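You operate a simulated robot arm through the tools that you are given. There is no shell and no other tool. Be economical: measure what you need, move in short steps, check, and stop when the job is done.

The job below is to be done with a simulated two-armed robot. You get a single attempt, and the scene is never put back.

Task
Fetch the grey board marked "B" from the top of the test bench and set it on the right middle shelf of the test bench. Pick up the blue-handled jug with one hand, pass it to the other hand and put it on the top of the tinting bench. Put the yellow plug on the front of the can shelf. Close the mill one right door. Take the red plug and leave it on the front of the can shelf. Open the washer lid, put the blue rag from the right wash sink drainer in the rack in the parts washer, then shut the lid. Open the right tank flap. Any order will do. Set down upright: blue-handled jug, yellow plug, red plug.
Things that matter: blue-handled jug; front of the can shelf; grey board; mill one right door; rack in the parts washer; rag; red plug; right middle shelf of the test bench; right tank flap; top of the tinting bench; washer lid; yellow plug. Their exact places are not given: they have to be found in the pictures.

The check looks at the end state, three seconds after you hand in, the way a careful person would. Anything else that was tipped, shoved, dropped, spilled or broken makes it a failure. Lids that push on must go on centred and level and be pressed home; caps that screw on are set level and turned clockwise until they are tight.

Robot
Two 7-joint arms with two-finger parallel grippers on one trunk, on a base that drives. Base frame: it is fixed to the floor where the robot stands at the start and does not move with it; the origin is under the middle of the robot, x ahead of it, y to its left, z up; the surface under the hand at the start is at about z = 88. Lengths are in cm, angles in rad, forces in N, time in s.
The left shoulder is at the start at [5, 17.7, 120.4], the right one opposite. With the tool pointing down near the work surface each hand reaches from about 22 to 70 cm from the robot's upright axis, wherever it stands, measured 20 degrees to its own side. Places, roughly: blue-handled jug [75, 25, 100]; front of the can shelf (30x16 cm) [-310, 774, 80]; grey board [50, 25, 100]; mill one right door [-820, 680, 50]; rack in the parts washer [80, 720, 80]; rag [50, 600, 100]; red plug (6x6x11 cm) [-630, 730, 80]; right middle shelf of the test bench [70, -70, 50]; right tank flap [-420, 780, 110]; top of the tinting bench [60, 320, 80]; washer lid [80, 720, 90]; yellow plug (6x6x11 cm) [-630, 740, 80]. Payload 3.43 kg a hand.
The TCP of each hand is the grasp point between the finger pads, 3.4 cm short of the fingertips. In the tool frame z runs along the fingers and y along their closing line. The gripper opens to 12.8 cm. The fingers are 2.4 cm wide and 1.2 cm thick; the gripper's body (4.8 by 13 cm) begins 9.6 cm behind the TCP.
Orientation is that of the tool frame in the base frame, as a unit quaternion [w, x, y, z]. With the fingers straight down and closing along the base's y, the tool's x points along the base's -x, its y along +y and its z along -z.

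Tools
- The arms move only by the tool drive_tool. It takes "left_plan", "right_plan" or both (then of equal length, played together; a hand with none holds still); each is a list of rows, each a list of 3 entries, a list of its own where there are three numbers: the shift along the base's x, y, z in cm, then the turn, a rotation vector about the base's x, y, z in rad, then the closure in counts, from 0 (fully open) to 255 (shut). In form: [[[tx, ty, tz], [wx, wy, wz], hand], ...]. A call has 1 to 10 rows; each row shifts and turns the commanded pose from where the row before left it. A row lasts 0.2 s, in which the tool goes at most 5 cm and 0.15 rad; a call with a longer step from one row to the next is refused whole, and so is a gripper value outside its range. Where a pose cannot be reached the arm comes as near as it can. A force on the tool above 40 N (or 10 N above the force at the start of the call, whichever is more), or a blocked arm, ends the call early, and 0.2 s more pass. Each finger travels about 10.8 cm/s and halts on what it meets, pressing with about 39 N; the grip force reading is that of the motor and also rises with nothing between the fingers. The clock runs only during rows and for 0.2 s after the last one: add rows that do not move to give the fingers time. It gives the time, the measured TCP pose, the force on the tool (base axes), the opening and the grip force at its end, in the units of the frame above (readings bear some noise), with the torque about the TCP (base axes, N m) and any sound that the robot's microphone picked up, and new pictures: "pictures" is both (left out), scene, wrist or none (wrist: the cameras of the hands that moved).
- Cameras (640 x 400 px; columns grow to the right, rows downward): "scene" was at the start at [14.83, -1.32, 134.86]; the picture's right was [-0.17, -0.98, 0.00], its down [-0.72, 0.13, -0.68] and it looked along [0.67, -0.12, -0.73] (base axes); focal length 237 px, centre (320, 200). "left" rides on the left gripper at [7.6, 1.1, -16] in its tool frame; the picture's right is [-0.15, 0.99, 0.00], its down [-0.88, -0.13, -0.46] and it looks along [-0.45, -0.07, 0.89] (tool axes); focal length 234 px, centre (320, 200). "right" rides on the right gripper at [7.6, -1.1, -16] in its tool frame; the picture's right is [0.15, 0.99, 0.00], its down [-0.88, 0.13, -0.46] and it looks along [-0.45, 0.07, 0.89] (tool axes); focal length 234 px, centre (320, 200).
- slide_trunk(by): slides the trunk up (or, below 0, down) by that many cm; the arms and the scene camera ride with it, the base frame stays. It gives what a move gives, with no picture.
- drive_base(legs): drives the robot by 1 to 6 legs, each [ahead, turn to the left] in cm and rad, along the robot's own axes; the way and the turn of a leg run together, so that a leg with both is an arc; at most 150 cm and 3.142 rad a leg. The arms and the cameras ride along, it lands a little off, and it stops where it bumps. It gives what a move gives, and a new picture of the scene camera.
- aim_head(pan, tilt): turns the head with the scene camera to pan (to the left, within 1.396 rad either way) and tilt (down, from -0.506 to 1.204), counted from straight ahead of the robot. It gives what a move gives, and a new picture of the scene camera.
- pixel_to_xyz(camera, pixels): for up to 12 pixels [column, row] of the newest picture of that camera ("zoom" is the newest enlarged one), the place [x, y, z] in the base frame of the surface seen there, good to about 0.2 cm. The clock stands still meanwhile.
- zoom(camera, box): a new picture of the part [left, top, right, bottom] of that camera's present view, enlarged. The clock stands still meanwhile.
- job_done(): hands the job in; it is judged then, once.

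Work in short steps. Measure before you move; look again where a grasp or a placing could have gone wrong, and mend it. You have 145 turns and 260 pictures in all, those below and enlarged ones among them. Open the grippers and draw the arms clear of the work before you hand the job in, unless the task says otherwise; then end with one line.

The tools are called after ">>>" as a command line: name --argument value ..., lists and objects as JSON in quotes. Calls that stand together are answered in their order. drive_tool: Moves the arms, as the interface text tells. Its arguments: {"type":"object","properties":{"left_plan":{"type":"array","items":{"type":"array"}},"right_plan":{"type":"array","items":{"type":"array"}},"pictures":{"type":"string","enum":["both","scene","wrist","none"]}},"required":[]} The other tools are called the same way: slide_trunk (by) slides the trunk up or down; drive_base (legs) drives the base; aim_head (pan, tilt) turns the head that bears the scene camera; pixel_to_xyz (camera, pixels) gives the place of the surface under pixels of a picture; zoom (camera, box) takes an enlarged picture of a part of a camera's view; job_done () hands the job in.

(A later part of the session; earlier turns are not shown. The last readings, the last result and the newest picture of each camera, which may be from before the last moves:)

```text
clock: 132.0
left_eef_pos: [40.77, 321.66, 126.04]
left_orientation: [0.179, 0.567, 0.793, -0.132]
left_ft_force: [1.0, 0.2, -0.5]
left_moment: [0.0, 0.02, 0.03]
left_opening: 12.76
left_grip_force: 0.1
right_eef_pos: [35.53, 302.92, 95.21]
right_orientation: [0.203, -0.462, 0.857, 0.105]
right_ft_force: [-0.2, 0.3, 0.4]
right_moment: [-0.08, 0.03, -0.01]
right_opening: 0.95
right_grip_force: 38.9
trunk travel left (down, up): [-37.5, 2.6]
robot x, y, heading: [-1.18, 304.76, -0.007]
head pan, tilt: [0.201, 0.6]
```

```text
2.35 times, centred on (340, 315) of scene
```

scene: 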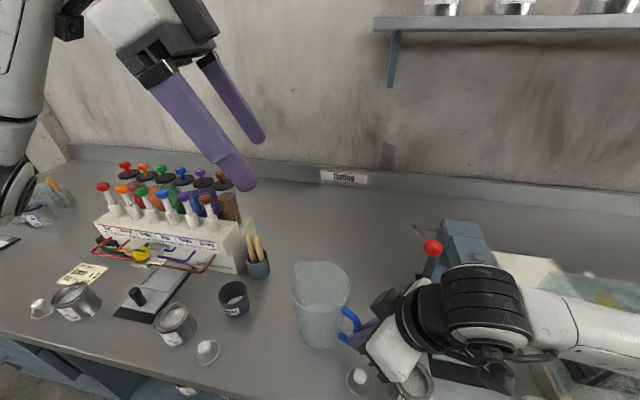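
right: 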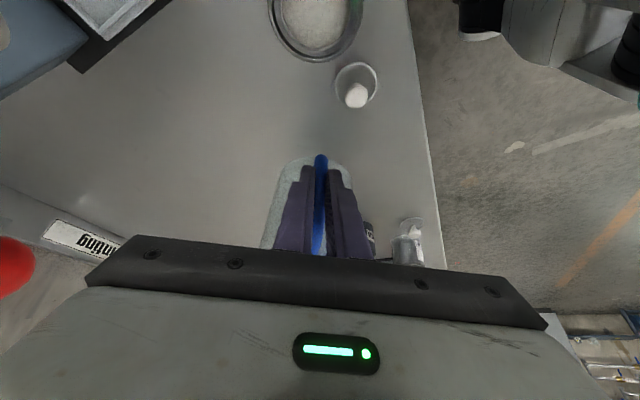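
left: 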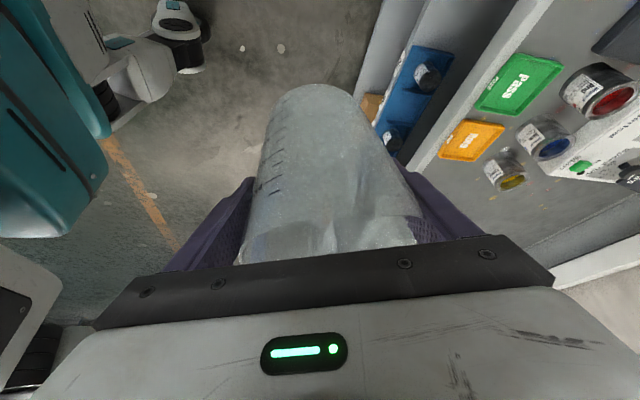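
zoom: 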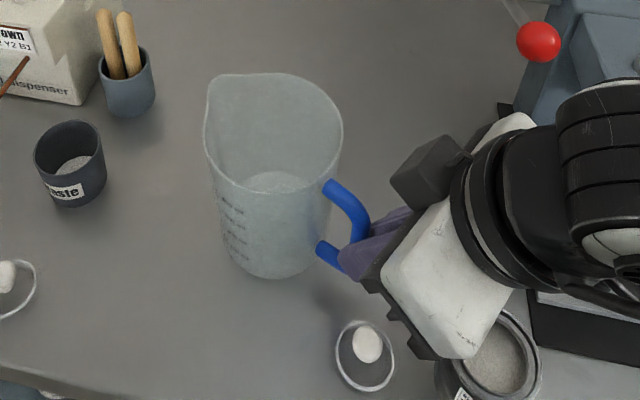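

I creep down the last few millimetres watching the force.

>>> drive_tool --right_plan '[[[0, 0, -0.2], [0, 0, 0], 255], [[0, 0, -0.15], [0, 0, 0], 255], [[0, 0, 0], [0, 0, 0], 255]]' --pictures "none"

```text
clock: 132.8
left_eef_pos: [40.58, 321.69, 126.19]
left_orientation: [0.179, 0.567, 0.793, -0.131]
left_ft_force: [-0.3, -0.5, 0.1]
left_moment: [0.0, 0.01, 0.0]
left_opening: 12.8
left_grip_force: 0.0
right_eef_pos: [35.59, 302.94, 94.92]
right_orientation: [0.204, -0.462, 0.856, 0.105]
right_ft_force: [-1.0, 0.5, 1.3]
right_moment: [0.18, -0.01, -0.01]
right_opening: 0.98
right_grip_force: 39.1
trunk travel left (down, up): [-37.5, 2.6]
robot x, y, heading: [-1.11, 304.87, -0.005]
head pan, tilt: [0.201, 0.6]
```

The moment flipped, so the jug rests on the top. I open and retreat up along the tool axis.

>>> drive_tool --right_plan '[[[0, 0, 0], [0, 0, 0], 185], [[0, 0, 0], [0, 0, 0], 185], [[0, 0, 0], [0, 0, 0], 185], [[-0.7, -1.1, 2.7], [0, 0, 0], 185], [[-1.0, -1.5, 3.6], [0, 0, 0], 185], [[-1.0, -1.5, 3.6], [0, 0, 0], 185], [[-1.0, -1.5, 3.6], [0, 0, 0], 185], [[-1.0, -1.5, 3.6], [0, 0, 0], 185]]' --pictures "scene"

>>> drive_base --legs '[[-50, 0]]'

```text
clock: 134.6
left_eef_pos: [40.74, 321.46, 126.16]
left_orientation: [0.18, 0.567, 0.793, -0.132]
left_ft_force: [-0.5, 0.0, 0.6]
left_moment: [0.0, 0.0, -0.01]
left_opening: 12.8
left_grip_force: 0.1
right_eef_pos: [30.52, 295.83, 112.01]
right_orientation: [0.203, -0.462, 0.857, 0.104]
right_ft_force: [0.2, 0.6, 0.4]
right_moment: [0.01, 0.0, 0.03]
right_opening: 3.5
right_grip_force: 0.0
trunk travel left (down, up): [-37.5, 2.6]
robot x, y, heading: [-1.52, 304.25, 0.002]
head pan, tilt: [0.201, 0.6]
```

scene: 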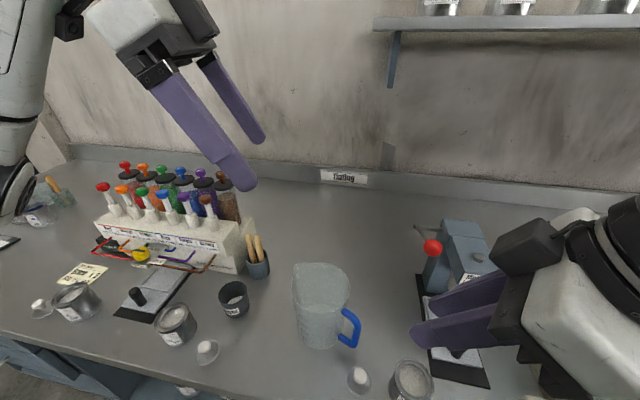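

```text
clock: 137.5
left_eef_pos: [-9.29, 321.77, 126.17]
left_orientation: [0.18, 0.565, 0.795, -0.131]
left_ft_force: [-0.7, -0.4, 1.1]
left_moment: [-0.01, -0.02, 0.01]
left_opening: 12.79
left_grip_force: 0.0
right_eef_pos: [-19.24, 295.89, 112.04]
right_orientation: [0.203, -0.464, 0.856, 0.105]
right_ft_force: [-0.1, 0.0, 0.2]
right_moment: [-0.02, 0.0, 0.02]
right_opening: 3.52
right_grip_force: 0.0
trunk travel left (down, up): [-37.5, 2.6]
robot x, y, heading: [-51.31, 303.94, 0.007]
head pan, tilt: [0.201, 0.6]
```

scene: 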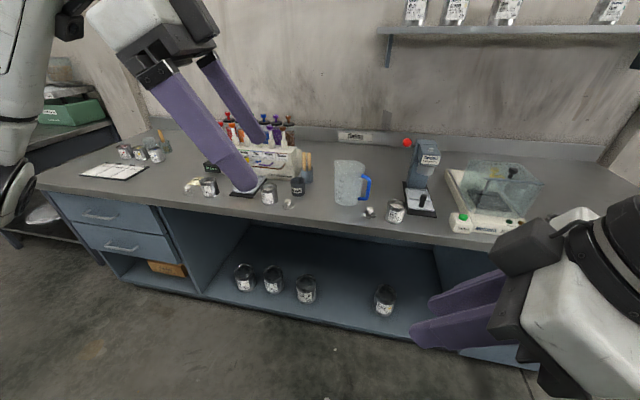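

The jug stands upright on the tinting bench at (350,182). Next I straighten both hands, then go on to the sink and washer.

>>> drive_tool --left_plan '[[[0, 0, 0], [0.142, 0.048, 0], 0], [[0, 0, 0], [0.142, 0.048, 0], 0], [[0, 0, 0], [0.142, 0.048, 0], 0], [[0, 0, -1], [0, 0, 0.15], 0], [[0, 0, -1], [0, 0, 0.15], 0], [[0, 0, -1], [0, 0, 0.15], 0], [[0, 0, -1], [0, 0, 0.15], 0], [[0, 0, -1], [0, 0, 0.15], 0], [[0, 0, -1], [0, 0, 0.15], 0], [[0, 0, -1], [0, 0, 0.15], 0]]' --right_plan '[[[0, -1, 0], [-0.126, 0.082, 0], 0], [[0, -1, 0], [-0.126, 0.082, 0], 0], [[0, -1, 0], [-0.126, 0.082, 0], 0], [[0, -1, 0], [0, 0, -0.142], 0], [[0, -1, 0], [0, 0, -0.142], 0], [[0, -1, 0], [0, 0, -0.142], 0], [[0, 0, 0], [0, 0, -0.142], 0], [[0, 0, 0], [0, 0, -0.142], 0], [[0, 0, 0], [0, 0, -0.142], 0], [[0, 0, 0], [0, 0, -0.142], 0]]' --pictures "none"

>>> drive_tool --left_plan '[[[0, 0, 0], [0, 0, 0.1], 0], [[0, 0, 0], [0, 0, 0.1], 0]]' --pictures "none"

>>> drive_base --legs '[[0, 1.571], [150, 0]]'

>>> aim_head --pan -0.5 --tilt 0.3

```text
clock: 139.7
left_eef_pos: [-9.19, 321.7, 119.08]
left_orientation: [0.001, 0.092, 0.996, -0.001]
left_ft_force: [0.9, -0.4, -0.1]
left_moment: [-0.01, 0.0, 0.01]
left_opening: 12.78
left_grip_force: 0.0
right_eef_pos: [-19.16, 290.1, 112.03]
right_orientation: [0.005, 0.0, 1.0, -0.003]
right_ft_force: [-0.3, -0.8, 0.3]
right_moment: [0.03, 0.01, 0.02]
right_opening: 12.82
right_grip_force: 0.1
trunk travel left (down, up): [-37.5, 2.6]
robot x, y, heading: [-51.36, 304.31, 0.005]
head pan, tilt: [0.201, 0.6]
```

```text
clock: 140.3
left_eef_pos: [-9.31, 321.82, 119.18]
left_orientation: [-0.001, -0.009, 1.0, 0.0]
left_ft_force: [0.4, 0.8, 0.6]
left_moment: [0.0, 0.0, -0.02]
left_opening: 12.79
left_grip_force: 0.1
right_eef_pos: [-19.12, 290.15, 112.04]
right_orientation: [0.005, -0.001, 1.0, -0.004]
right_ft_force: [-0.6, 0.0, 0.5]
right_moment: [-0.04, 0.0, -0.04]
right_opening: 12.81
right_grip_force: 0.1
trunk travel left (down, up): [-37.5, 2.6]
robot x, y, heading: [-51.1, 304.34, 0.0]
head pan, tilt: [0.201, 0.6]
```

```text
clock: 151.7
left_eef_pos: [-66.83, 498.47, 119.13]
left_orientation: [0.001, -0.706, 0.708, -0.001]
left_ft_force: [0.7, -0.3, -0.2]
left_moment: [0.01, 0.05, 0.02]
left_opening: 12.79
left_grip_force: 0.0
right_eef_pos: [-35.16, 487.95, 111.98]
right_orientation: [0.005, -0.702, 0.712, 0.001]
right_ft_force: [0.1, -0.8, 0.4]
right_moment: [-0.01, 0.0, -0.03]
right_opening: 12.8
right_grip_force: 0.0
trunk travel left (down, up): [-37.5, 2.6]
robot x, y, heading: [-49.97, 456.15, 1.557]
head pan, tilt: [0.201, 0.6]
```

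scene: 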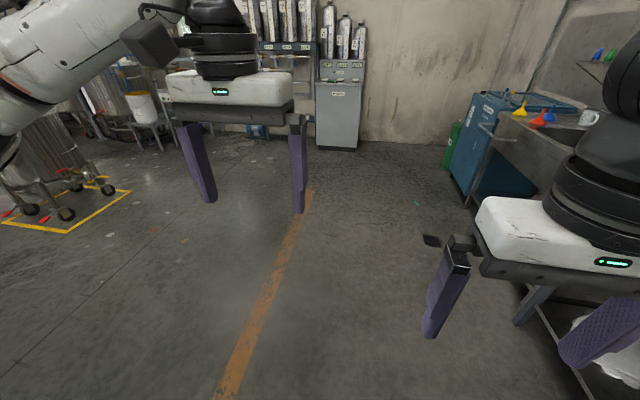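

```text
clock: 152.7
left_eef_pos: [-66.81, 498.59, 119.16]
left_orientation: [0.001, -0.706, 0.708, 0.0]
left_ft_force: [-0.6, 0.2, 0.4]
left_moment: [0.0, 0.02, 0.01]
left_opening: 12.8
left_grip_force: 0.1
right_eef_pos: [-35.18, 488.03, 111.97]
right_orientation: [0.005, -0.703, 0.711, 0.002]
right_ft_force: [-0.2, 0.0, -0.1]
right_moment: [-0.01, 0.0, 0.02]
right_opening: 12.8
right_grip_force: 0.2
trunk travel left (down, up): [-37.5, 2.6]
robot x, y, heading: [-49.99, 456.27, 1.559]
head pan, tilt: [-0.499, 0.3]
```

scene: 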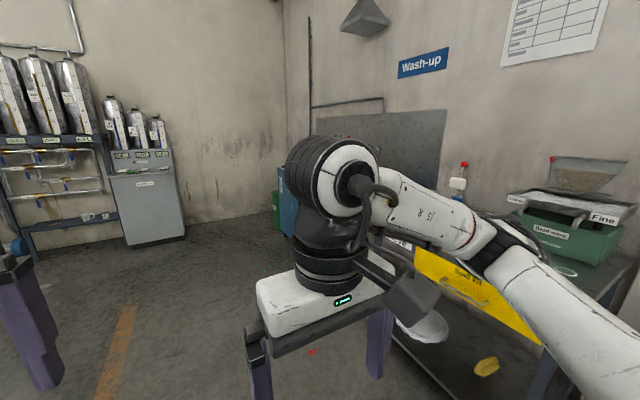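

The wash-up area is ahead on the right. I drive on to y≈590 and face it.

>>> drive_base --legs '[[134, 0.012], [0, -1.571]]'

>>> aim_head --pan 0.0 --tilt 0.6

```text
clock: 163.2
left_eef_pos: [-7.09, 606.49, 119.22]
left_orientation: [0.0, -0.005, 1.0, -0.001]
left_ft_force: [0.5, 0.5, 0.0]
left_moment: [0.03, 0.01, -0.02]
left_opening: 12.81
left_grip_force: 0.0
right_eef_pos: [-17.05, 574.85, 112.0]
right_orientation: [0.006, 0.001, 1.0, -0.003]
right_ft_force: [0.6, 0.1, 0.0]
right_moment: [-0.01, -0.03, 0.01]
right_opening: 12.8
right_grip_force: 0.0
trunk travel left (down, up): [-37.5, 2.6]
robot x, y, heading: [-49.09, 589.26, 0.002]
head pan, tilt: [-0.499, 0.3]
```

scene: 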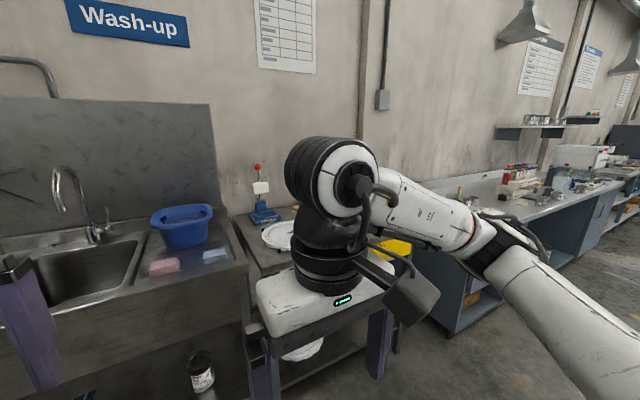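

```text
clock: 164.1
left_eef_pos: [-7.11, 606.51, 119.08]
left_orientation: [0.0, -0.005, 1.0, 0.0]
left_ft_force: [0.3, 1.0, -0.8]
left_moment: [0.0, 0.02, -0.02]
left_opening: 12.81
left_grip_force: 0.1
right_eef_pos: [-17.15, 574.79, 111.94]
right_orientation: [0.006, 0.001, 1.0, -0.003]
right_ft_force: [-0.4, -0.1, 0.0]
right_moment: [-0.01, -0.02, 0.0]
right_opening: 12.79
right_grip_force: 0.1
trunk travel left (down, up): [-37.5, 2.6]
robot x, y, heading: [-49.51, 589.34, 0.001]
head pan, tilt: [0.0, 0.6]
```

scene: 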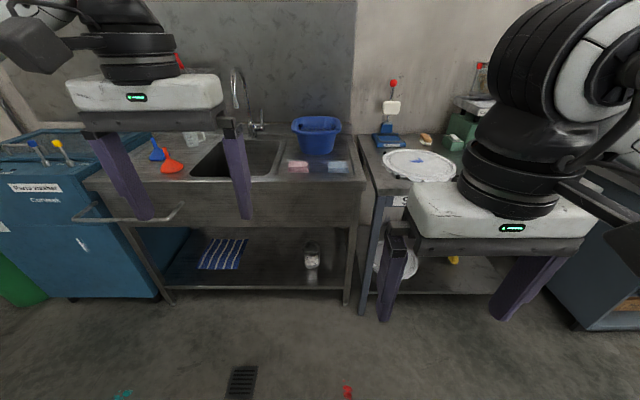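

The drainer holds a pink rag (298,165) and a blue one (337,167); the washer is the blue cabinet at left with lid and lever. I zoom in on both.

>>> zoom --camera "scene" --box '[260, 110, 380, 190]'

>>> pixel_to_xyz --camera "scene" --pixels '[[337, 167], [329, 162], [347, 162], [328, 172], [348, 172], [298, 165], [317, 145], [340, 178], [360, 160]]'

>>> aim_head --pan 0.8 --tilt 0.55

```text
5.00 times, centred on (320, 150) of scene
```

zoom: 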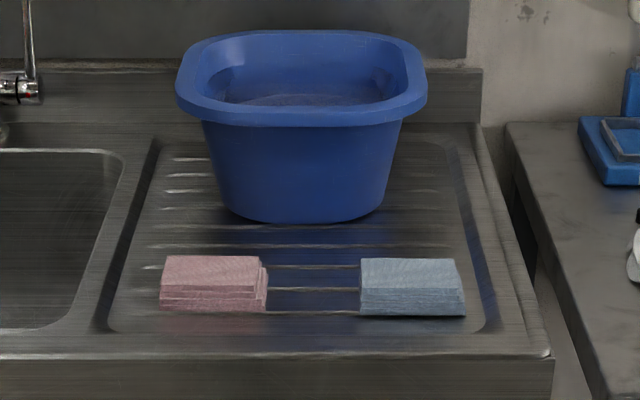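

```text
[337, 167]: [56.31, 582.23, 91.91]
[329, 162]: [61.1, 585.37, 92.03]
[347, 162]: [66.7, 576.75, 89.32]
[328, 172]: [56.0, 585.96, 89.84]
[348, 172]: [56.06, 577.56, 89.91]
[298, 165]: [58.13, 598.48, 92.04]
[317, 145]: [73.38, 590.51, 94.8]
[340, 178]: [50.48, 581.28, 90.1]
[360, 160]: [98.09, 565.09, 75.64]
```

```text
clock: 165.3
left_eef_pos: [-7.1, 606.43, 119.19]
left_orientation: [0.0, -0.004, 1.0, -0.001]
left_ft_force: [1.1, 0.3, -0.7]
left_moment: [0.01, -0.05, -0.02]
left_opening: 12.82
left_grip_force: 0.0
right_eef_pos: [-17.0, 574.79, 111.87]
right_orientation: [0.005, 0.001, 1.0, -0.004]
right_ft_force: [0.6, -1.2, -0.4]
right_moment: [0.01, -0.01, -0.01]
right_opening: 12.8
right_grip_force: 0.1
trunk travel left (down, up): [-37.5, 2.6]
robot x, y, heading: [-48.8, 589.06, 0.001]
head pan, tilt: [0.799, 0.55]
```

scene: 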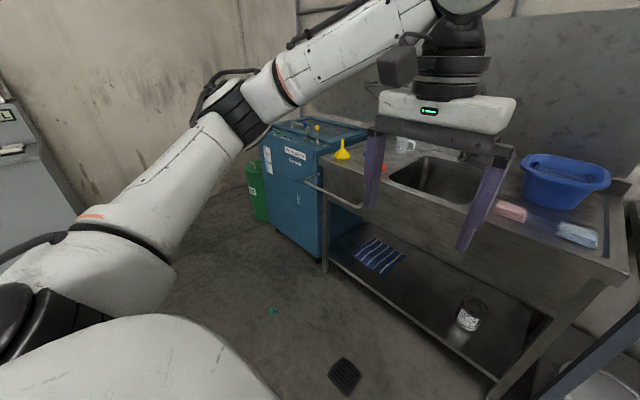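

The blue rag is at (58.5, 582), z 90–92. Now to the washer first: I drive up beside it and look.

>>> drive_base --legs '[[0, 1.571], [120, 0], [0, -1.571]]'

>>> aim_head --pan 0.0 --tilt 0.65

```text
clock: 179.0
left_eef_pos: [-9.19, 727.84, 119.24]
left_orientation: [0.0, -0.017, 1.0, -0.001]
left_ft_force: [0.6, -0.1, 0.3]
left_moment: [-0.01, 0.03, 0.03]
left_opening: 12.81
left_grip_force: 0.1
right_eef_pos: [-18.48, 695.91, 111.97]
right_orientation: [0.006, -0.011, 1.0, -0.004]
right_ft_force: [0.2, 0.2, -0.2]
right_moment: [0.03, -0.01, 0.03]
right_opening: 12.79
right_grip_force: 0.0
trunk travel left (down, up): [-37.5, 2.6]
robot x, y, heading: [-50.98, 709.42, 0.027]
head pan, tilt: [0.799, 0.55]
```

scene: 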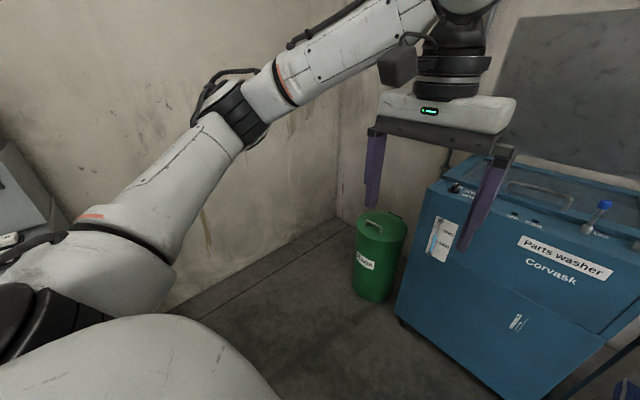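

```text
clock: 180.1
left_eef_pos: [-9.23, 727.87, 119.28]
left_orientation: [0.0, -0.018, 1.0, -0.001]
left_ft_force: [-0.4, 0.1, -0.6]
left_moment: [-0.03, 0.02, -0.01]
left_opening: 12.81
left_grip_force: 0.0
right_eef_pos: [-18.45, 695.91, 112.08]
right_orientation: [0.005, -0.011, 1.0, -0.004]
right_ft_force: [0.6, -0.3, 0.3]
right_moment: [-0.01, -0.03, 0.01]
right_opening: 12.78
right_grip_force: 0.0
trunk travel left (down, up): [-37.5, 2.6]
robot x, y, heading: [-50.82, 709.92, 0.022]
head pan, tilt: [0.0, 0.649]
```

scene: 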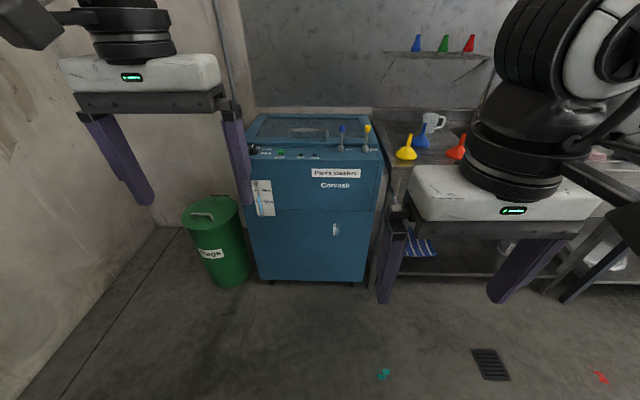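

The parts washer lid with a bar handle is at (308,133). I zoom in and measure it.

>>> zoom --camera "scene" --box '[235, 95, 395, 195]'

>>> pixel_to_xyz --camera "zoom" --pixels '[[215, 158], [300, 153], [370, 160], [225, 132], [350, 130], [90, 80], [535, 85], [50, 200], [575, 210], [420, 195], [525, 200], [300, 140]]'

```text
4.00 times, centred on (315, 145) of scene
```

zoom: 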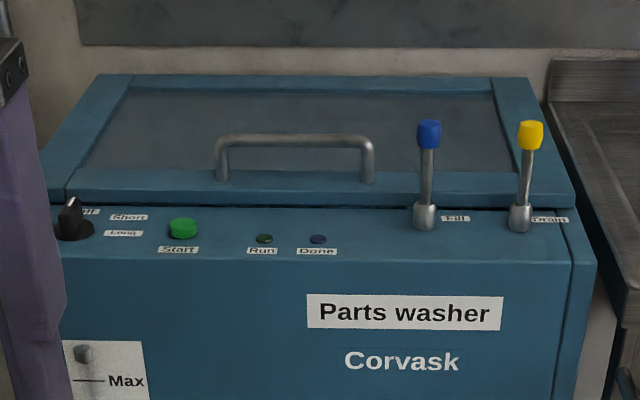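

```text
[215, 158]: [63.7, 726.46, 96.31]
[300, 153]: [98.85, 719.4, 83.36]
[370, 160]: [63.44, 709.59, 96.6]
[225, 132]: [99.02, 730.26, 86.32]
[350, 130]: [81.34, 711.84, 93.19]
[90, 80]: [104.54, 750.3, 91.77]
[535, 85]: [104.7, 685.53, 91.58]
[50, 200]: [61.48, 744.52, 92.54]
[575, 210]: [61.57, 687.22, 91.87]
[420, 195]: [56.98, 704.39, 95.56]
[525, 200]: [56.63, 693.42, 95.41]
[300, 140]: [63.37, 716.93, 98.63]
```

Lid: front edge x≈61.5, hinge x≈104.6, handle bar along y 709–727 at x≈63.5, z≈98.6; levers stand at y≈704 and 693. I'll hook closed left fingers under the bar from the front. First drive nearer, with the right hand pulled back.

>>> drive_tool --right_plan '[[[-3, -2, 4], [0, 0, 0], 0], [[-3, -2, 4], [0, 0, 0], 0]]' --left_plan '[[[0, 0, 0], [0, 0, 0], 255], [[0, 0, 0], [0, 0, 0], 255]]' --pictures "none"

>>> drive_base --legs '[[0, -0.075], [55, 0], [0, 0.053]]'

>>> drive_tool --left_plan '[[[2, 0, 0], [0, -0.145, 0], 255], [[2, 0, 0], [0, -0.145, 0], 255], [[2, 0, 0], [0, -0.145, 0], 255], [[2, 0, -1], [0, -0.145, 0], 255], [[0, 0, -1], [0, -0.145, 0], 255], [[0, 0, -1], [0, -0.145, 0], 255], [[0, 0, -1], [0, -0.145, 0], 255], [[0, 0, -1], [0, -0.145, 0], 255], [[0, 0, -1], [0, -0.145, 0], 255], [[0, 0, 0], [0, 0, 0], 255]]' --pictures "both"

```text
refused: row 1 steps farther than a row can; nothing moved
```

```text
clock: 184.2
left_eef_pos: [45.95, 724.09, 119.18]
left_orientation: [0.0, -0.006, 1.0, -0.002]
left_ft_force: [-0.1, 1.2, 0.4]
left_moment: [-0.02, -0.01, 0.02]
left_opening: 12.82
left_grip_force: 0.0
right_eef_pos: [35.93, 692.49, 111.94]
right_orientation: [0.006, 0.002, 1.0, -0.005]
right_ft_force: [-0.3, 0.9, 0.3]
right_moment: [-0.03, 0.02, 0.02]
right_opening: 12.81
right_grip_force: 0.0
trunk travel left (down, up): [-37.5, 2.6]
robot x, y, heading: [3.89, 706.77, 0.001]
head pan, tilt: [0.0, 0.649]
```

scene: 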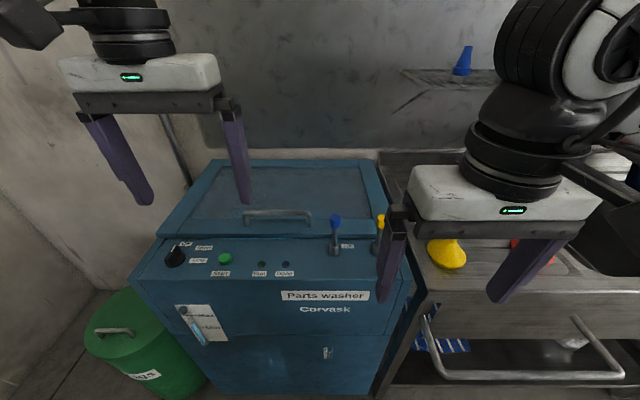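

```text
clock: 186.4
left_eef_pos: [53.94, 724.16, 113.24]
left_orientation: [0.608, -0.004, 0.794, -0.004]
left_ft_force: [0.5, 0.2, -0.8]
left_moment: [-0.03, 0.04, 0.0]
left_opening: 0.01
left_grip_force: 33.5
right_eef_pos: [35.76, 692.39, 111.94]
right_orientation: [0.005, 0.001, 1.0, -0.003]
right_ft_force: [-0.5, 0.1, -0.2]
right_moment: [0.01, 0.01, -0.01]
right_opening: 12.82
right_grip_force: 0.0
trunk travel left (down, up): [-37.5, 2.6]
robot x, y, heading: [3.91, 706.65, 0.002]
head pan, tilt: [0.0, 0.649]
```

scene: 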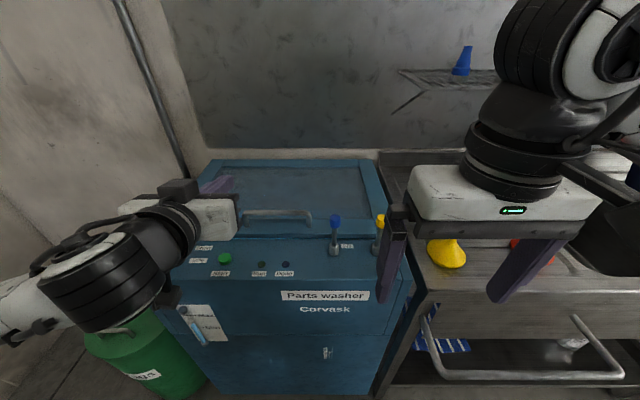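
left: 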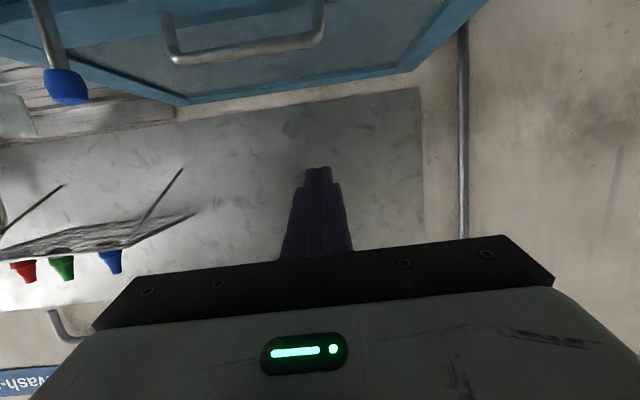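

Hand is tilted 75° forward with fingers shut. I move to y=718 and lower to 8 cm in front of the bar.

>>> drive_tool --left_plan '[[[0, -3.1, -3], [0, 0, 0], 255], [[0, -3.1, -3], [0, 0, 0], 255], [[0.5, 0, -4], [0, 0, 0], 255], [[0.4, 0, -4], [0, 0, 0], 255], [[0, 0, -1.1], [0, 0, 0], 255], [[0, 0, 0], [0, 0, 0], 255]]' --pictures "both"

>>> zoom --camera "left" --box '[160, 0, 480, 200]'

```text
clock: 187.8
left_eef_pos: [54.83, 717.86, 98.15]
left_orientation: [0.608, -0.004, 0.794, -0.004]
left_ft_force: [-0.2, 0.6, 0.3]
left_moment: [-0.02, -0.01, -0.02]
left_opening: 0.0
left_grip_force: 33.0
right_eef_pos: [35.88, 692.39, 111.9]
right_orientation: [0.005, 0.001, 1.0, -0.004]
right_ft_force: [-1.0, 0.1, 0.4]
right_moment: [0.01, -0.01, 0.0]
right_opening: 12.81
right_grip_force: 0.0
trunk travel left (down, up): [-37.5, 2.6]
robot x, y, heading: [3.99, 707.14, 0.001]
head pan, tilt: [0.0, 0.649]
```

scene: 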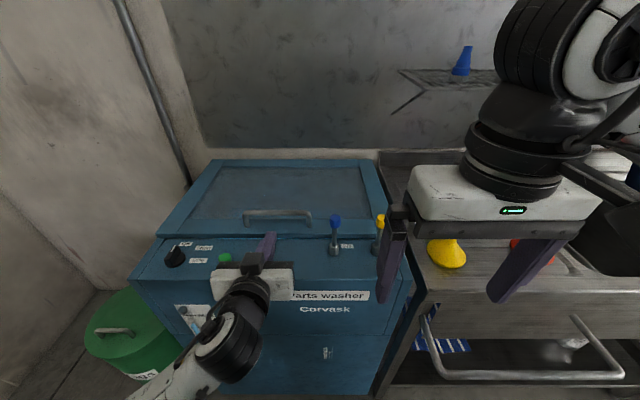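
left: 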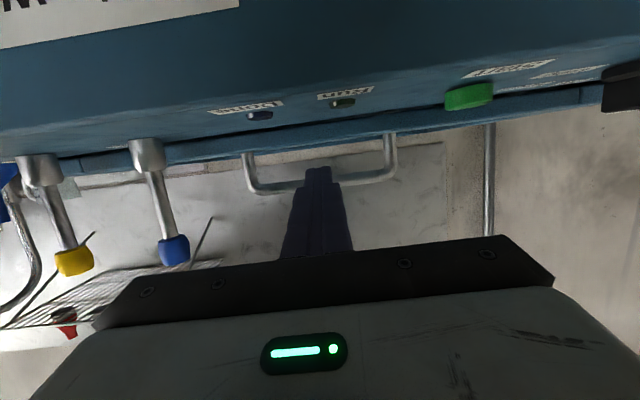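

```text
2.00 times, centred on (320, 100) of left
```

zoom: 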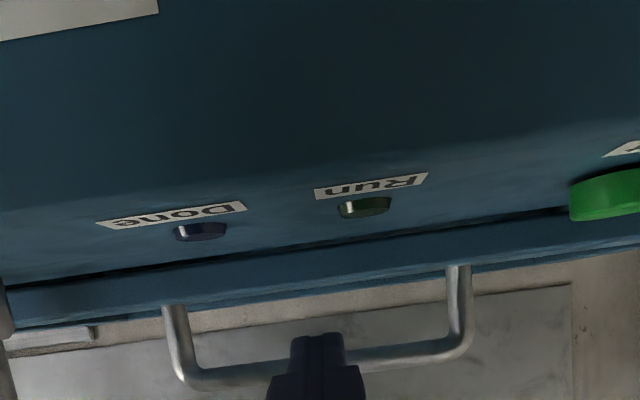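

The fingertips line up with the handle's centre. I advance along the tool axis, 8 cm forward and down under the bar.

>>> drive_tool --left_plan '[[[0, 0, -1.0], [0, 0, 0], 255], [[2.5, 0, -0.5], [0, 0, 0], 255], [[2.5, 0, -0.4], [0, 0, 0], 255], [[2.5, 0, -0.3], [0, 0, 0], 255], [[0.5, 0, 0], [0, 0, 0], 255], [[0, 0, 0], [0, 0, 0], 255]]' --pictures "both"

>>> zoom --camera "scene" --box '[200, 180, 360, 280]'

```text
clock: 189.2
left_eef_pos: [62.74, 717.95, 96.02]
left_orientation: [0.608, -0.003, 0.794, -0.004]
left_ft_force: [-0.6, 0.3, 4.1]
left_moment: [0.03, -0.08, -0.05]
left_opening: 0.0
left_grip_force: 33.7
right_eef_pos: [35.81, 692.38, 112.03]
right_orientation: [0.006, 0.001, 1.0, -0.003]
right_ft_force: [0.3, 0.0, 0.0]
right_moment: [0.0, 0.05, 0.02]
right_opening: 12.81
right_grip_force: 0.1
trunk travel left (down, up): [-37.5, 2.6]
robot x, y, heading: [4.16, 706.88, 0.004]
head pan, tilt: [0.0, 0.649]
```

scene: 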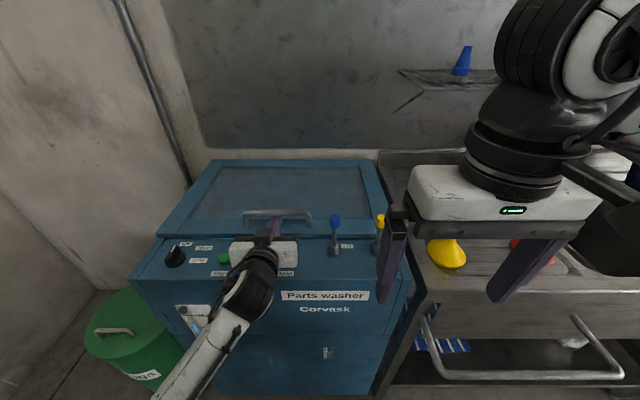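
left: 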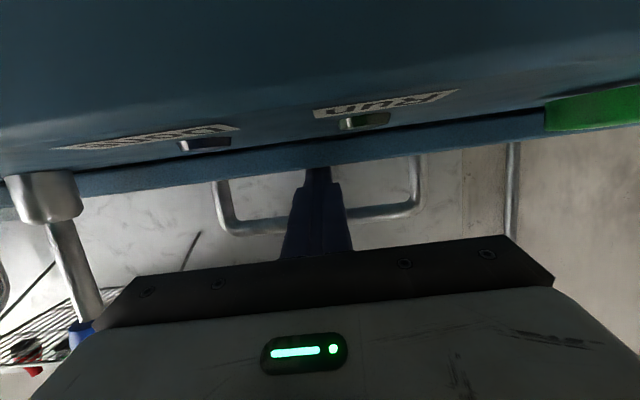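

```text
4.00 times, centred on (280, 230) of scene
```

zoom: 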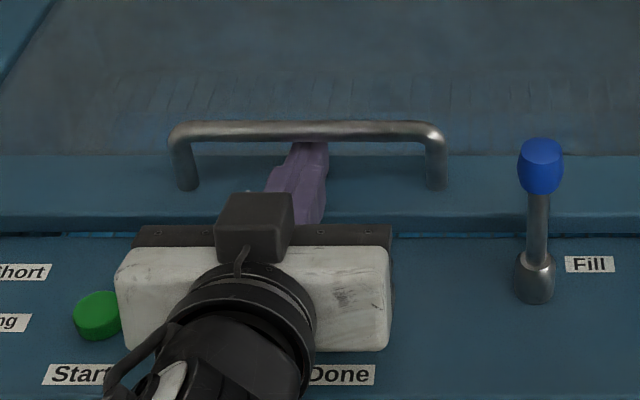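

The fingers are under the bar (4 N upward). I start lifting along the lid's arc, first 15°.

>>> drive_tool --left_plan '[[[0.7, 0, 3.6], [0, 0.04, 0], 255], [[1.1, 0, 3.4], [0, 0.04, 0], 255], [[1.4, 0, 3.4], [0, 0.04, 0], 255], [[0, 0, 0], [0, 0, 0], 255]]' --pictures "scene"

```text
clock: 190.2
left_eef_pos: [65.99, 717.91, 106.35]
left_orientation: [0.559, -0.004, 0.829, -0.004]
left_ft_force: [0.2, 0.5, -0.4]
left_moment: [0.03, 0.01, -0.02]
left_opening: 0.0
left_grip_force: 33.3
right_eef_pos: [35.74, 692.44, 111.96]
right_orientation: [0.006, 0.001, 1.0, -0.003]
right_ft_force: [0.6, -0.2, -0.2]
right_moment: [-0.03, -0.02, -0.01]
right_opening: 12.81
right_grip_force: 0.0
trunk travel left (down, up): [-37.5, 2.6]
robot x, y, heading: [3.98, 707.06, -0.001]
head pan, tilt: [0.0, 0.649]
```

scene: 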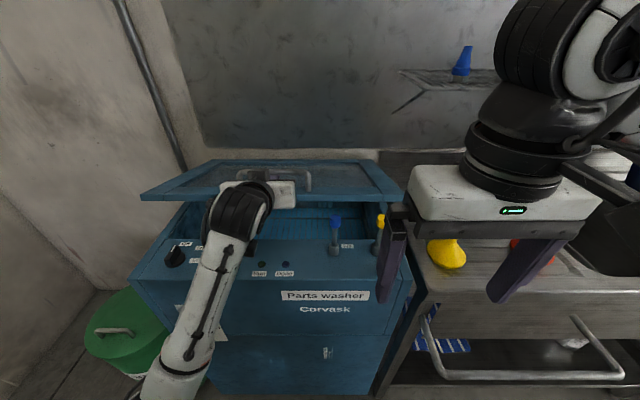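

The lid comes up freely with almost no load. I continue the arc to about 50°.

>>> drive_tool --left_plan '[[[1.7, 0, 3.2], [0, 0.04, 0], 255], [[1.9, 0, 3.1], [0, 0.04, 0], 255], [[2.2, 0, 2.9], [0, 0.04, 0], 255], [[2.4, 0, 2.7], [0, 0.04, 0], 255], [[2.6, 0, 2.5], [0, 0.04, 0], 255], [[2.8, 0, 2.3], [0, 0.04, 0], 255], [[3.0, 0, 2.1], [0, 0.04, 0], 255], [[0, 0, 0], [0, 0, 0], 255]]' --pictures "scene"

```text
clock: 192.0
left_eef_pos: [82.69, 717.7, 125.22]
left_orientation: [0.438, -0.004, 0.899, -0.004]
left_ft_force: [0.9, -0.3, 1.5]
left_moment: [0.07, 0.02, -0.04]
left_opening: 0.0
left_grip_force: 33.1
right_eef_pos: [35.8, 692.35, 111.92]
right_orientation: [0.005, 0.001, 1.0, -0.003]
right_ft_force: [0.5, 1.1, 0.5]
right_moment: [0.02, -0.01, -0.01]
right_opening: 12.77
right_grip_force: 0.0
trunk travel left (down, up): [-37.5, 2.6]
robot x, y, heading: [4.09, 706.8, -0.0]
head pan, tilt: [0.0, 0.649]
```

scene: 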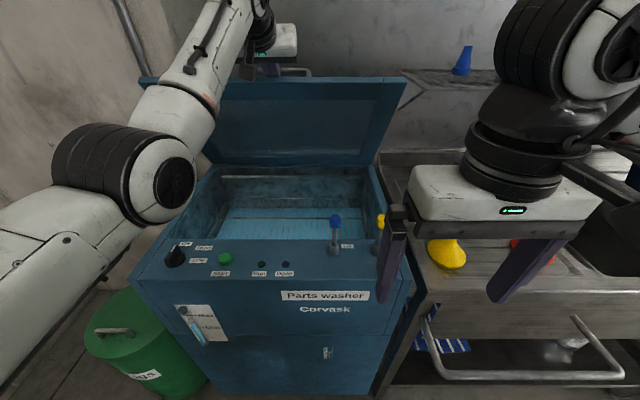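

About 55° open and nearly weightless. I push a further ~18°, then test if it stays by easing the hand down a little.

>>> drive_tool --left_plan '[[[3.2, 0, 1.8], [0, 0.04, 0], 255], [[3.3, 0, 1.4], [0, 0.04, 0], 255], [[3.4, 0, 1.1], [0, 0.04, 0], 255], [[3.4, 0, 0.7], [0, 0.04, 0], 255], [[0, 0, 0], [0, 0, 0], 255], [[-0.8, 0, -0.8], [0, 0, 0], 255], [[0, 0, 0], [0, 0, 0], 255]]' --pictures "scene"

```text
clock: 193.6
left_eef_pos: [81.34, 718.64, 124.05]
left_orientation: [0.396, -0.004, 0.918, -0.003]
left_ft_force: [-0.4, 0.0, 1.5]
left_moment: [-0.02, 0.01, -0.01]
left_opening: 0.03
left_grip_force: 32.7
left hand out of reach, approached as far as the arm can: row 1, 2, 3, 4
right_eef_pos: [35.75, 692.33, 111.95]
right_orientation: [0.005, 0.0, 1.0, -0.005]
right_ft_force: [-0.4, -0.6, 0.3]
right_moment: [0.05, 0.03, 0.0]
right_opening: 12.76
right_grip_force: 0.1
trunk travel left (down, up): [-37.5, 2.6]
robot x, y, heading: [4.25, 706.85, 0.004]
head pan, tilt: [0.0, 0.649]
```

scene: 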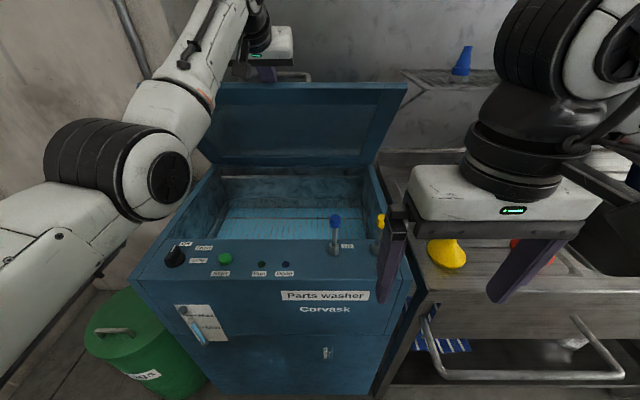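

The arm hit its reach. I drive the base forward 12 cm so the same hand pushes the lid further up.

>>> drive_base --legs '[[12, 0]]'

```text
clock: 194.8
left_eef_pos: [90.94, 718.57, 124.28]
left_orientation: [0.387, -0.001, 0.922, 0.0]
left_ft_force: [-11.1, -0.1, 8.3]
left_moment: [0.31, 3.09, -0.18]
left_opening: 0.01
left_grip_force: 33.0
right_eef_pos: [46.01, 692.43, 112.11]
right_orientation: [0.007, 0.0, 1.0, -0.003]
right_ft_force: [0.9, 0.4, 0.5]
right_moment: [0.0, -0.02, 0.02]
right_opening: 12.78
right_grip_force: 0.1
trunk travel left (down, up): [-37.5, 2.6]
robot x, y, heading: [14.27, 707.15, 0.003]
head pan, tilt: [0.0, 0.649]
stopped in leg 1: the force on the tool passed its limit at 48 N (the readings are from after the stop); the commanded pose is now the measured one
```

scene: 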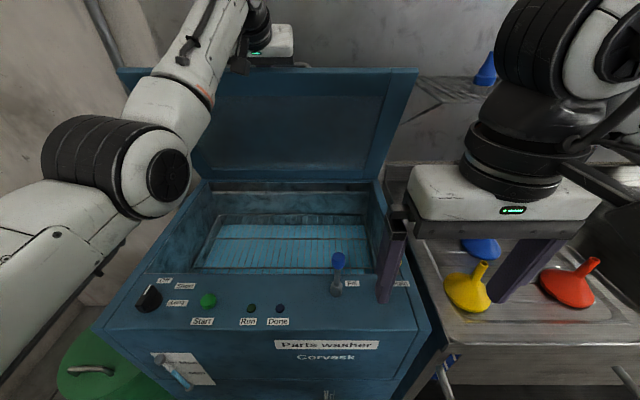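

The push wedged a bit (14 N). I relieve by raising the hand, then follow the arc a bit more.

>>> drive_tool --left_plan '[[[-0.7, 0, 1], [0, 0, 0], 255], [[0, 0, 2], [0, 0.05, 0], 255], [[0.5, 0, 2], [0, 0.05, 0], 255], [[1.5, 0, 1], [0, 0.05, 0], 255], [[2, 0, 0.8], [0, 0.05, 0], 255], [[0, 0, 0], [0, 0, 0], 255]]' --pictures "scene"

```text
clock: 196.2
left_eef_pos: [87.31, 719.39, 126.6]
left_orientation: [0.308, -0.002, 0.951, 0.0]
left_ft_force: [0.9, 0.4, 0.0]
left_moment: [0.01, 0.04, 0.02]
left_opening: 0.0
left_grip_force: 33.1
left hand out of reach, approached as far as the arm can: row 2, 3, 4, 5
right_eef_pos: [46.48, 692.51, 111.89]
right_orientation: [0.005, 0.0, 1.0, -0.004]
right_ft_force: [0.2, 0.1, 0.4]
right_moment: [-0.01, 0.02, 0.01]
right_opening: 12.77
right_grip_force: 0.1
trunk travel left (down, up): [-37.5, 2.6]
robot x, y, heading: [14.4, 706.96, 0.001]
head pan, tilt: [0.0, 0.649]
```

scene: 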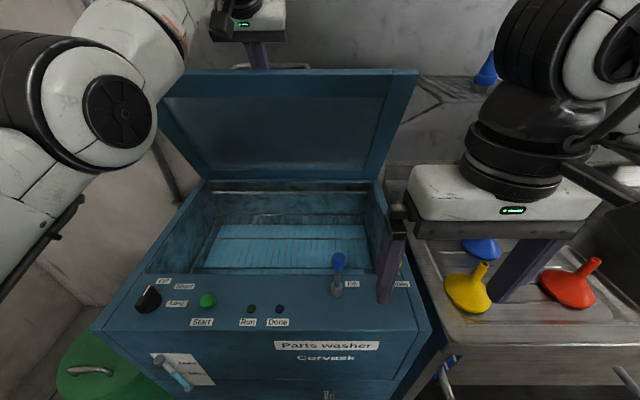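

The force is zero and the lid stays by itself. I check where the lid edge, bar, and fingertips are before withdrawing.

>>> pixel_to_xyz --camera "scene" --pixels '[[300, 72], [350, 73], [300, 66], [200, 72], [258, 60], [265, 45], [290, 160], [290, 240], [260, 225], [330, 245]]'

>>> zoom --camera "scene" --box '[180, 0, 340, 100]'

```text
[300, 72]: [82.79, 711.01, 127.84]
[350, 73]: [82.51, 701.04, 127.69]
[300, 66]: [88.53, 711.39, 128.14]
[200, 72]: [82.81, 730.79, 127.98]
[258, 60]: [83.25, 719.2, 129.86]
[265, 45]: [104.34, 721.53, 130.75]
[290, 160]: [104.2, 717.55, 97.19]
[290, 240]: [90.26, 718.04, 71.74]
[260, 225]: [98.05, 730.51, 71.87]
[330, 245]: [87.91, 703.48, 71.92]
```

```text
4.00 times, centred on (260, 50) of scene
```

zoom: 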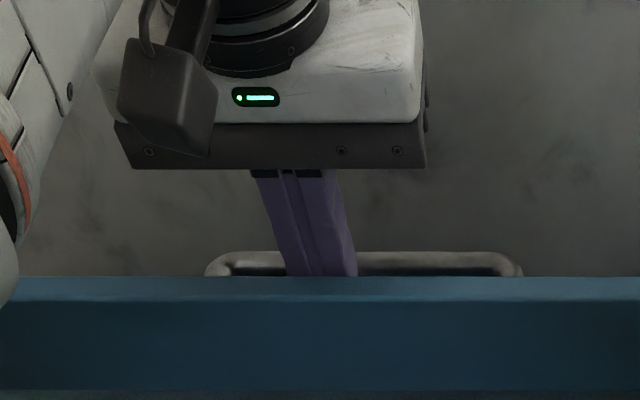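

The lid stands at ~59° on its own; the fingers only need to slide out up and back. I raise the trunk 2.5 cm first, then ease out.

>>> slide_trunk --by 2.5

>>> drive_tool --left_plan '[[[-2, 0, 2], [0, 0, 0], 255], [[-2, 0, 2], [0, 0, 0], 255], [[-2, 0, 2], [0, 0, 0], 255], [[-2, 0, 2], [0, 0, 0], 255]]' --pictures "scene"

```text
clock: 196.9
left_eef_pos: [87.3, 719.25, 129.22]
left_orientation: [0.308, -0.002, 0.951, 0.0]
left_ft_force: [-0.2, -0.2, 0.4]
left_moment: [0.01, 0.0, 0.01]
left_opening: 0.0
left_grip_force: 33.4
right_eef_pos: [46.35, 692.4, 114.44]
right_orientation: [0.006, 0.0, 1.0, -0.003]
right_ft_force: [0.1, -0.4, -0.2]
right_moment: [0.0, 0.02, 0.01]
right_opening: 12.78
right_grip_force: 0.1
trunk travel left (down, up): [-40.0, 0.1]
robot x, y, heading: [14.02, 706.96, 0.003]
head pan, tilt: [0.0, 0.649]
```

```text
clock: 197.9
left_eef_pos: [79.15, 719.34, 137.19]
left_orientation: [0.308, -0.002, 0.951, 0.0]
left_ft_force: [0.9, 0.0, 0.4]
left_moment: [0.03, -0.02, 0.01]
left_opening: 0.0
left_grip_force: 33.2
right_eef_pos: [46.26, 692.34, 114.44]
right_orientation: [0.006, -0.001, 1.0, -0.004]
right_ft_force: [0.8, 0.1, -0.7]
right_moment: [0.04, -0.03, -0.03]
right_opening: 12.81
right_grip_force: 0.1
trunk travel left (down, up): [-40.0, 0.1]
robot x, y, heading: [14.51, 706.44, 0.005]
head pan, tilt: [0.0, 0.649]
```

scene: 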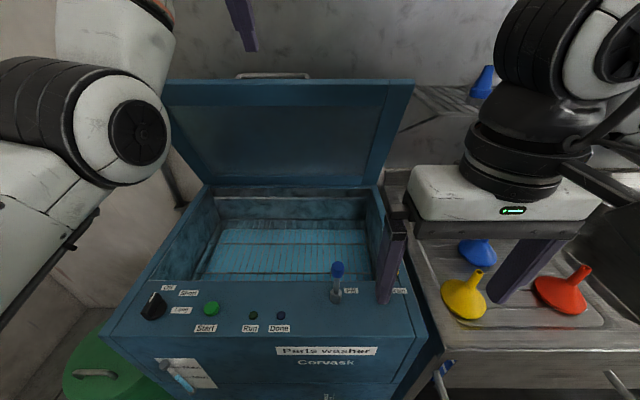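

The left hand is clear and the lid stays open. I measure the rack inside the tub.

>>> pixel_to_xyz --camera "scene" --pixels '[[290, 235], [285, 250], [290, 265], [285, 274], [215, 272], [225, 235], [360, 235], [365, 270], [290, 278]]'

>>> zoom --camera "scene" --box '[140, 170, 420, 340]'

```text
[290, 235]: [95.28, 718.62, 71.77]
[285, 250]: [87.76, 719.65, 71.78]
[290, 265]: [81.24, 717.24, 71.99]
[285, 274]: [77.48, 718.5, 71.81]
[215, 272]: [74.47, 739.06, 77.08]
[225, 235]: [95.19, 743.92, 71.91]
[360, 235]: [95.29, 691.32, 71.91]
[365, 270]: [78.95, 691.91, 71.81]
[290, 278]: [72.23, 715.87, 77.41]
```

```text
2.29 times, centred on (280, 255) of scene
```

zoom: 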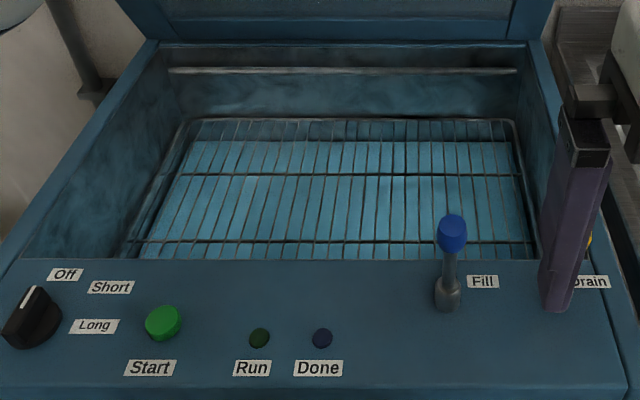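

Rack bottom is around z≈74 with free room at (79,718). Now I back out, straighten the left hand, and go back to the sink for the rag with the right hand.

>>> drive_base --legs '[[-58, 0], [0, -1.575]]'

>>> drive_tool --left_plan '[[[0, 3, -3], [0, 0, 0], 255], [[0, 3, -3], [0, 0, 0], 255], [[0, 4, -3], [0.125, 0, 0], 255], [[0, 4, -3], [0.125, 0, 0], 255], [[0, 4, -2], [0.125, 0, 0], 255], [[0, 2, -2], [0.125, 0, 0], 255], [[0, 2, 0], [0.125, 0, 0], 255]]' --pictures "none"

```text
clock: 205.1
left_eef_pos: [-32.53, 641.68, 137.12]
left_orientation: [0.216, 0.675, 0.67, -0.219]
left_ft_force: [-0.3, 1.0, 0.9]
left_moment: [0.04, 0.01, -0.03]
left_opening: 0.02
left_grip_force: 33.1
right_eef_pos: [-59.19, 674.95, 114.4]
right_orientation: [0.0, 0.711, 0.703, -0.006]
right_ft_force: [0.3, -0.6, 0.4]
right_moment: [0.0, 0.0, 0.01]
right_opening: 12.8
right_grip_force: 0.0
trunk travel left (down, up): [-40.0, 0.1]
robot x, y, heading: [-44.28, 707.06, -1.581]
head pan, tilt: [0.0, 0.649]
```

scene: 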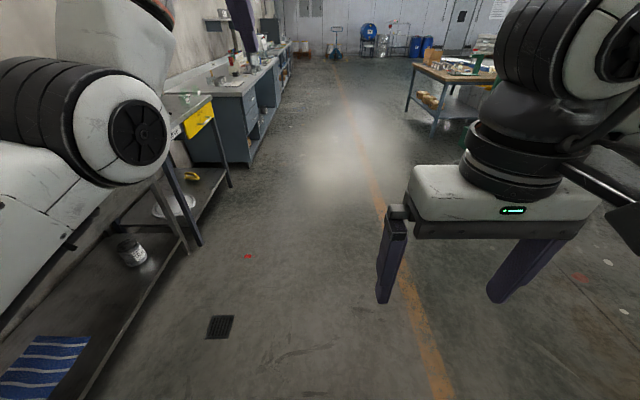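

```text
clock: 206.7
left_eef_pos: [-32.63, 658.59, 126.41]
left_orientation: [-0.002, 0.709, 0.705, -0.001]
left_ft_force: [0.0, 0.4, 0.5]
left_moment: [0.01, 0.04, 0.04]
left_opening: 0.0
left_grip_force: 32.4
left hand out of reach, approached as far as the arm can: row 1, 2
right_eef_pos: [-59.31, 675.18, 114.53]
right_orientation: [0.002, 0.711, 0.703, -0.007]
right_ft_force: [-1.0, -0.5, 0.7]
right_moment: [-0.04, 0.01, 0.0]
right_opening: 12.8
right_grip_force: 0.1
trunk travel left (down, up): [-40.0, 0.1]
robot x, y, heading: [-44.33, 706.55, -1.58]
head pan, tilt: [0.0, 0.649]
```

Drive to y≈598 and face the sink; then check the rail's position.

>>> drive_base --legs '[[109, 0.005], [0, 1.575]]'

>>> aim_head --pan -0.1 --tilt 0.75

```text
clock: 216.1
left_eef_pos: [3.43, 610.34, 126.52]
left_orientation: [0.001, -0.006, 1.0, -0.003]
left_ft_force: [-0.3, -0.1, 0.7]
left_moment: [0.01, 0.01, 0.02]
left_opening: 0.0
left_grip_force: 33.1
right_eef_pos: [-12.65, 583.65, 114.48]
right_orientation: [0.005, -0.004, 1.0, -0.004]
right_ft_force: [-0.2, -0.4, 0.3]
right_moment: [-0.01, 0.02, -0.05]
right_opening: 12.8
right_grip_force: 0.1
trunk travel left (down, up): [-40.0, 0.1]
robot x, y, heading: [-44.16, 598.02, 0.006]
head pan, tilt: [0.0, 0.649]
```

scene: 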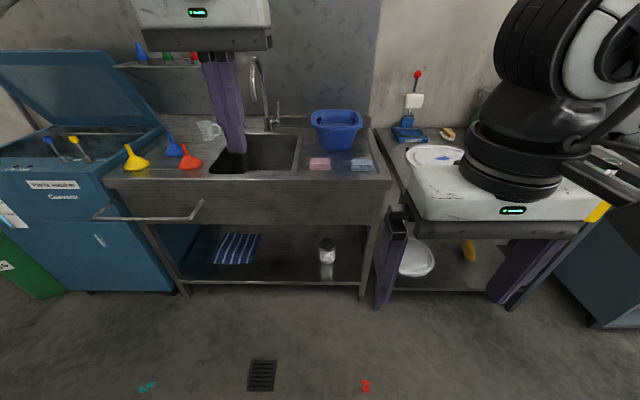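

```text
clock: 216.8
left_eef_pos: [3.62, 610.38, 126.42]
left_orientation: [0.001, -0.006, 1.0, -0.003]
left_ft_force: [0.0, 0.3, -0.5]
left_moment: [-0.02, -0.03, -0.02]
left_opening: 0.0
left_grip_force: 32.9
right_eef_pos: [-12.44, 583.65, 114.46]
right_orientation: [0.006, -0.004, 1.0, -0.004]
right_ft_force: [-0.6, 0.2, 0.7]
right_moment: [0.01, 0.02, 0.02]
right_opening: 12.81
right_grip_force: 0.0
trunk travel left (down, up): [-40.0, 0.1]
robot x, y, heading: [-44.53, 597.46, 0.01]
head pan, tilt: [-0.099, 0.75]
```

scene: 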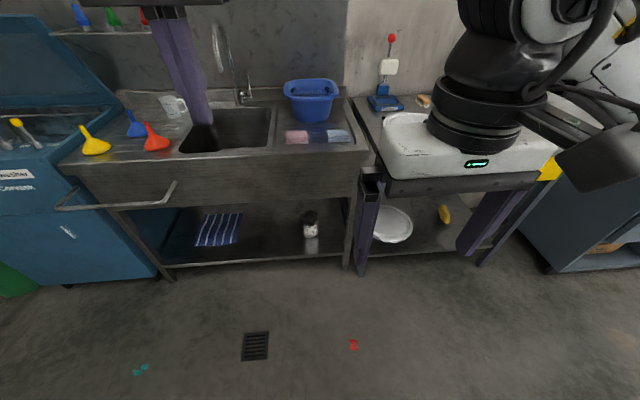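

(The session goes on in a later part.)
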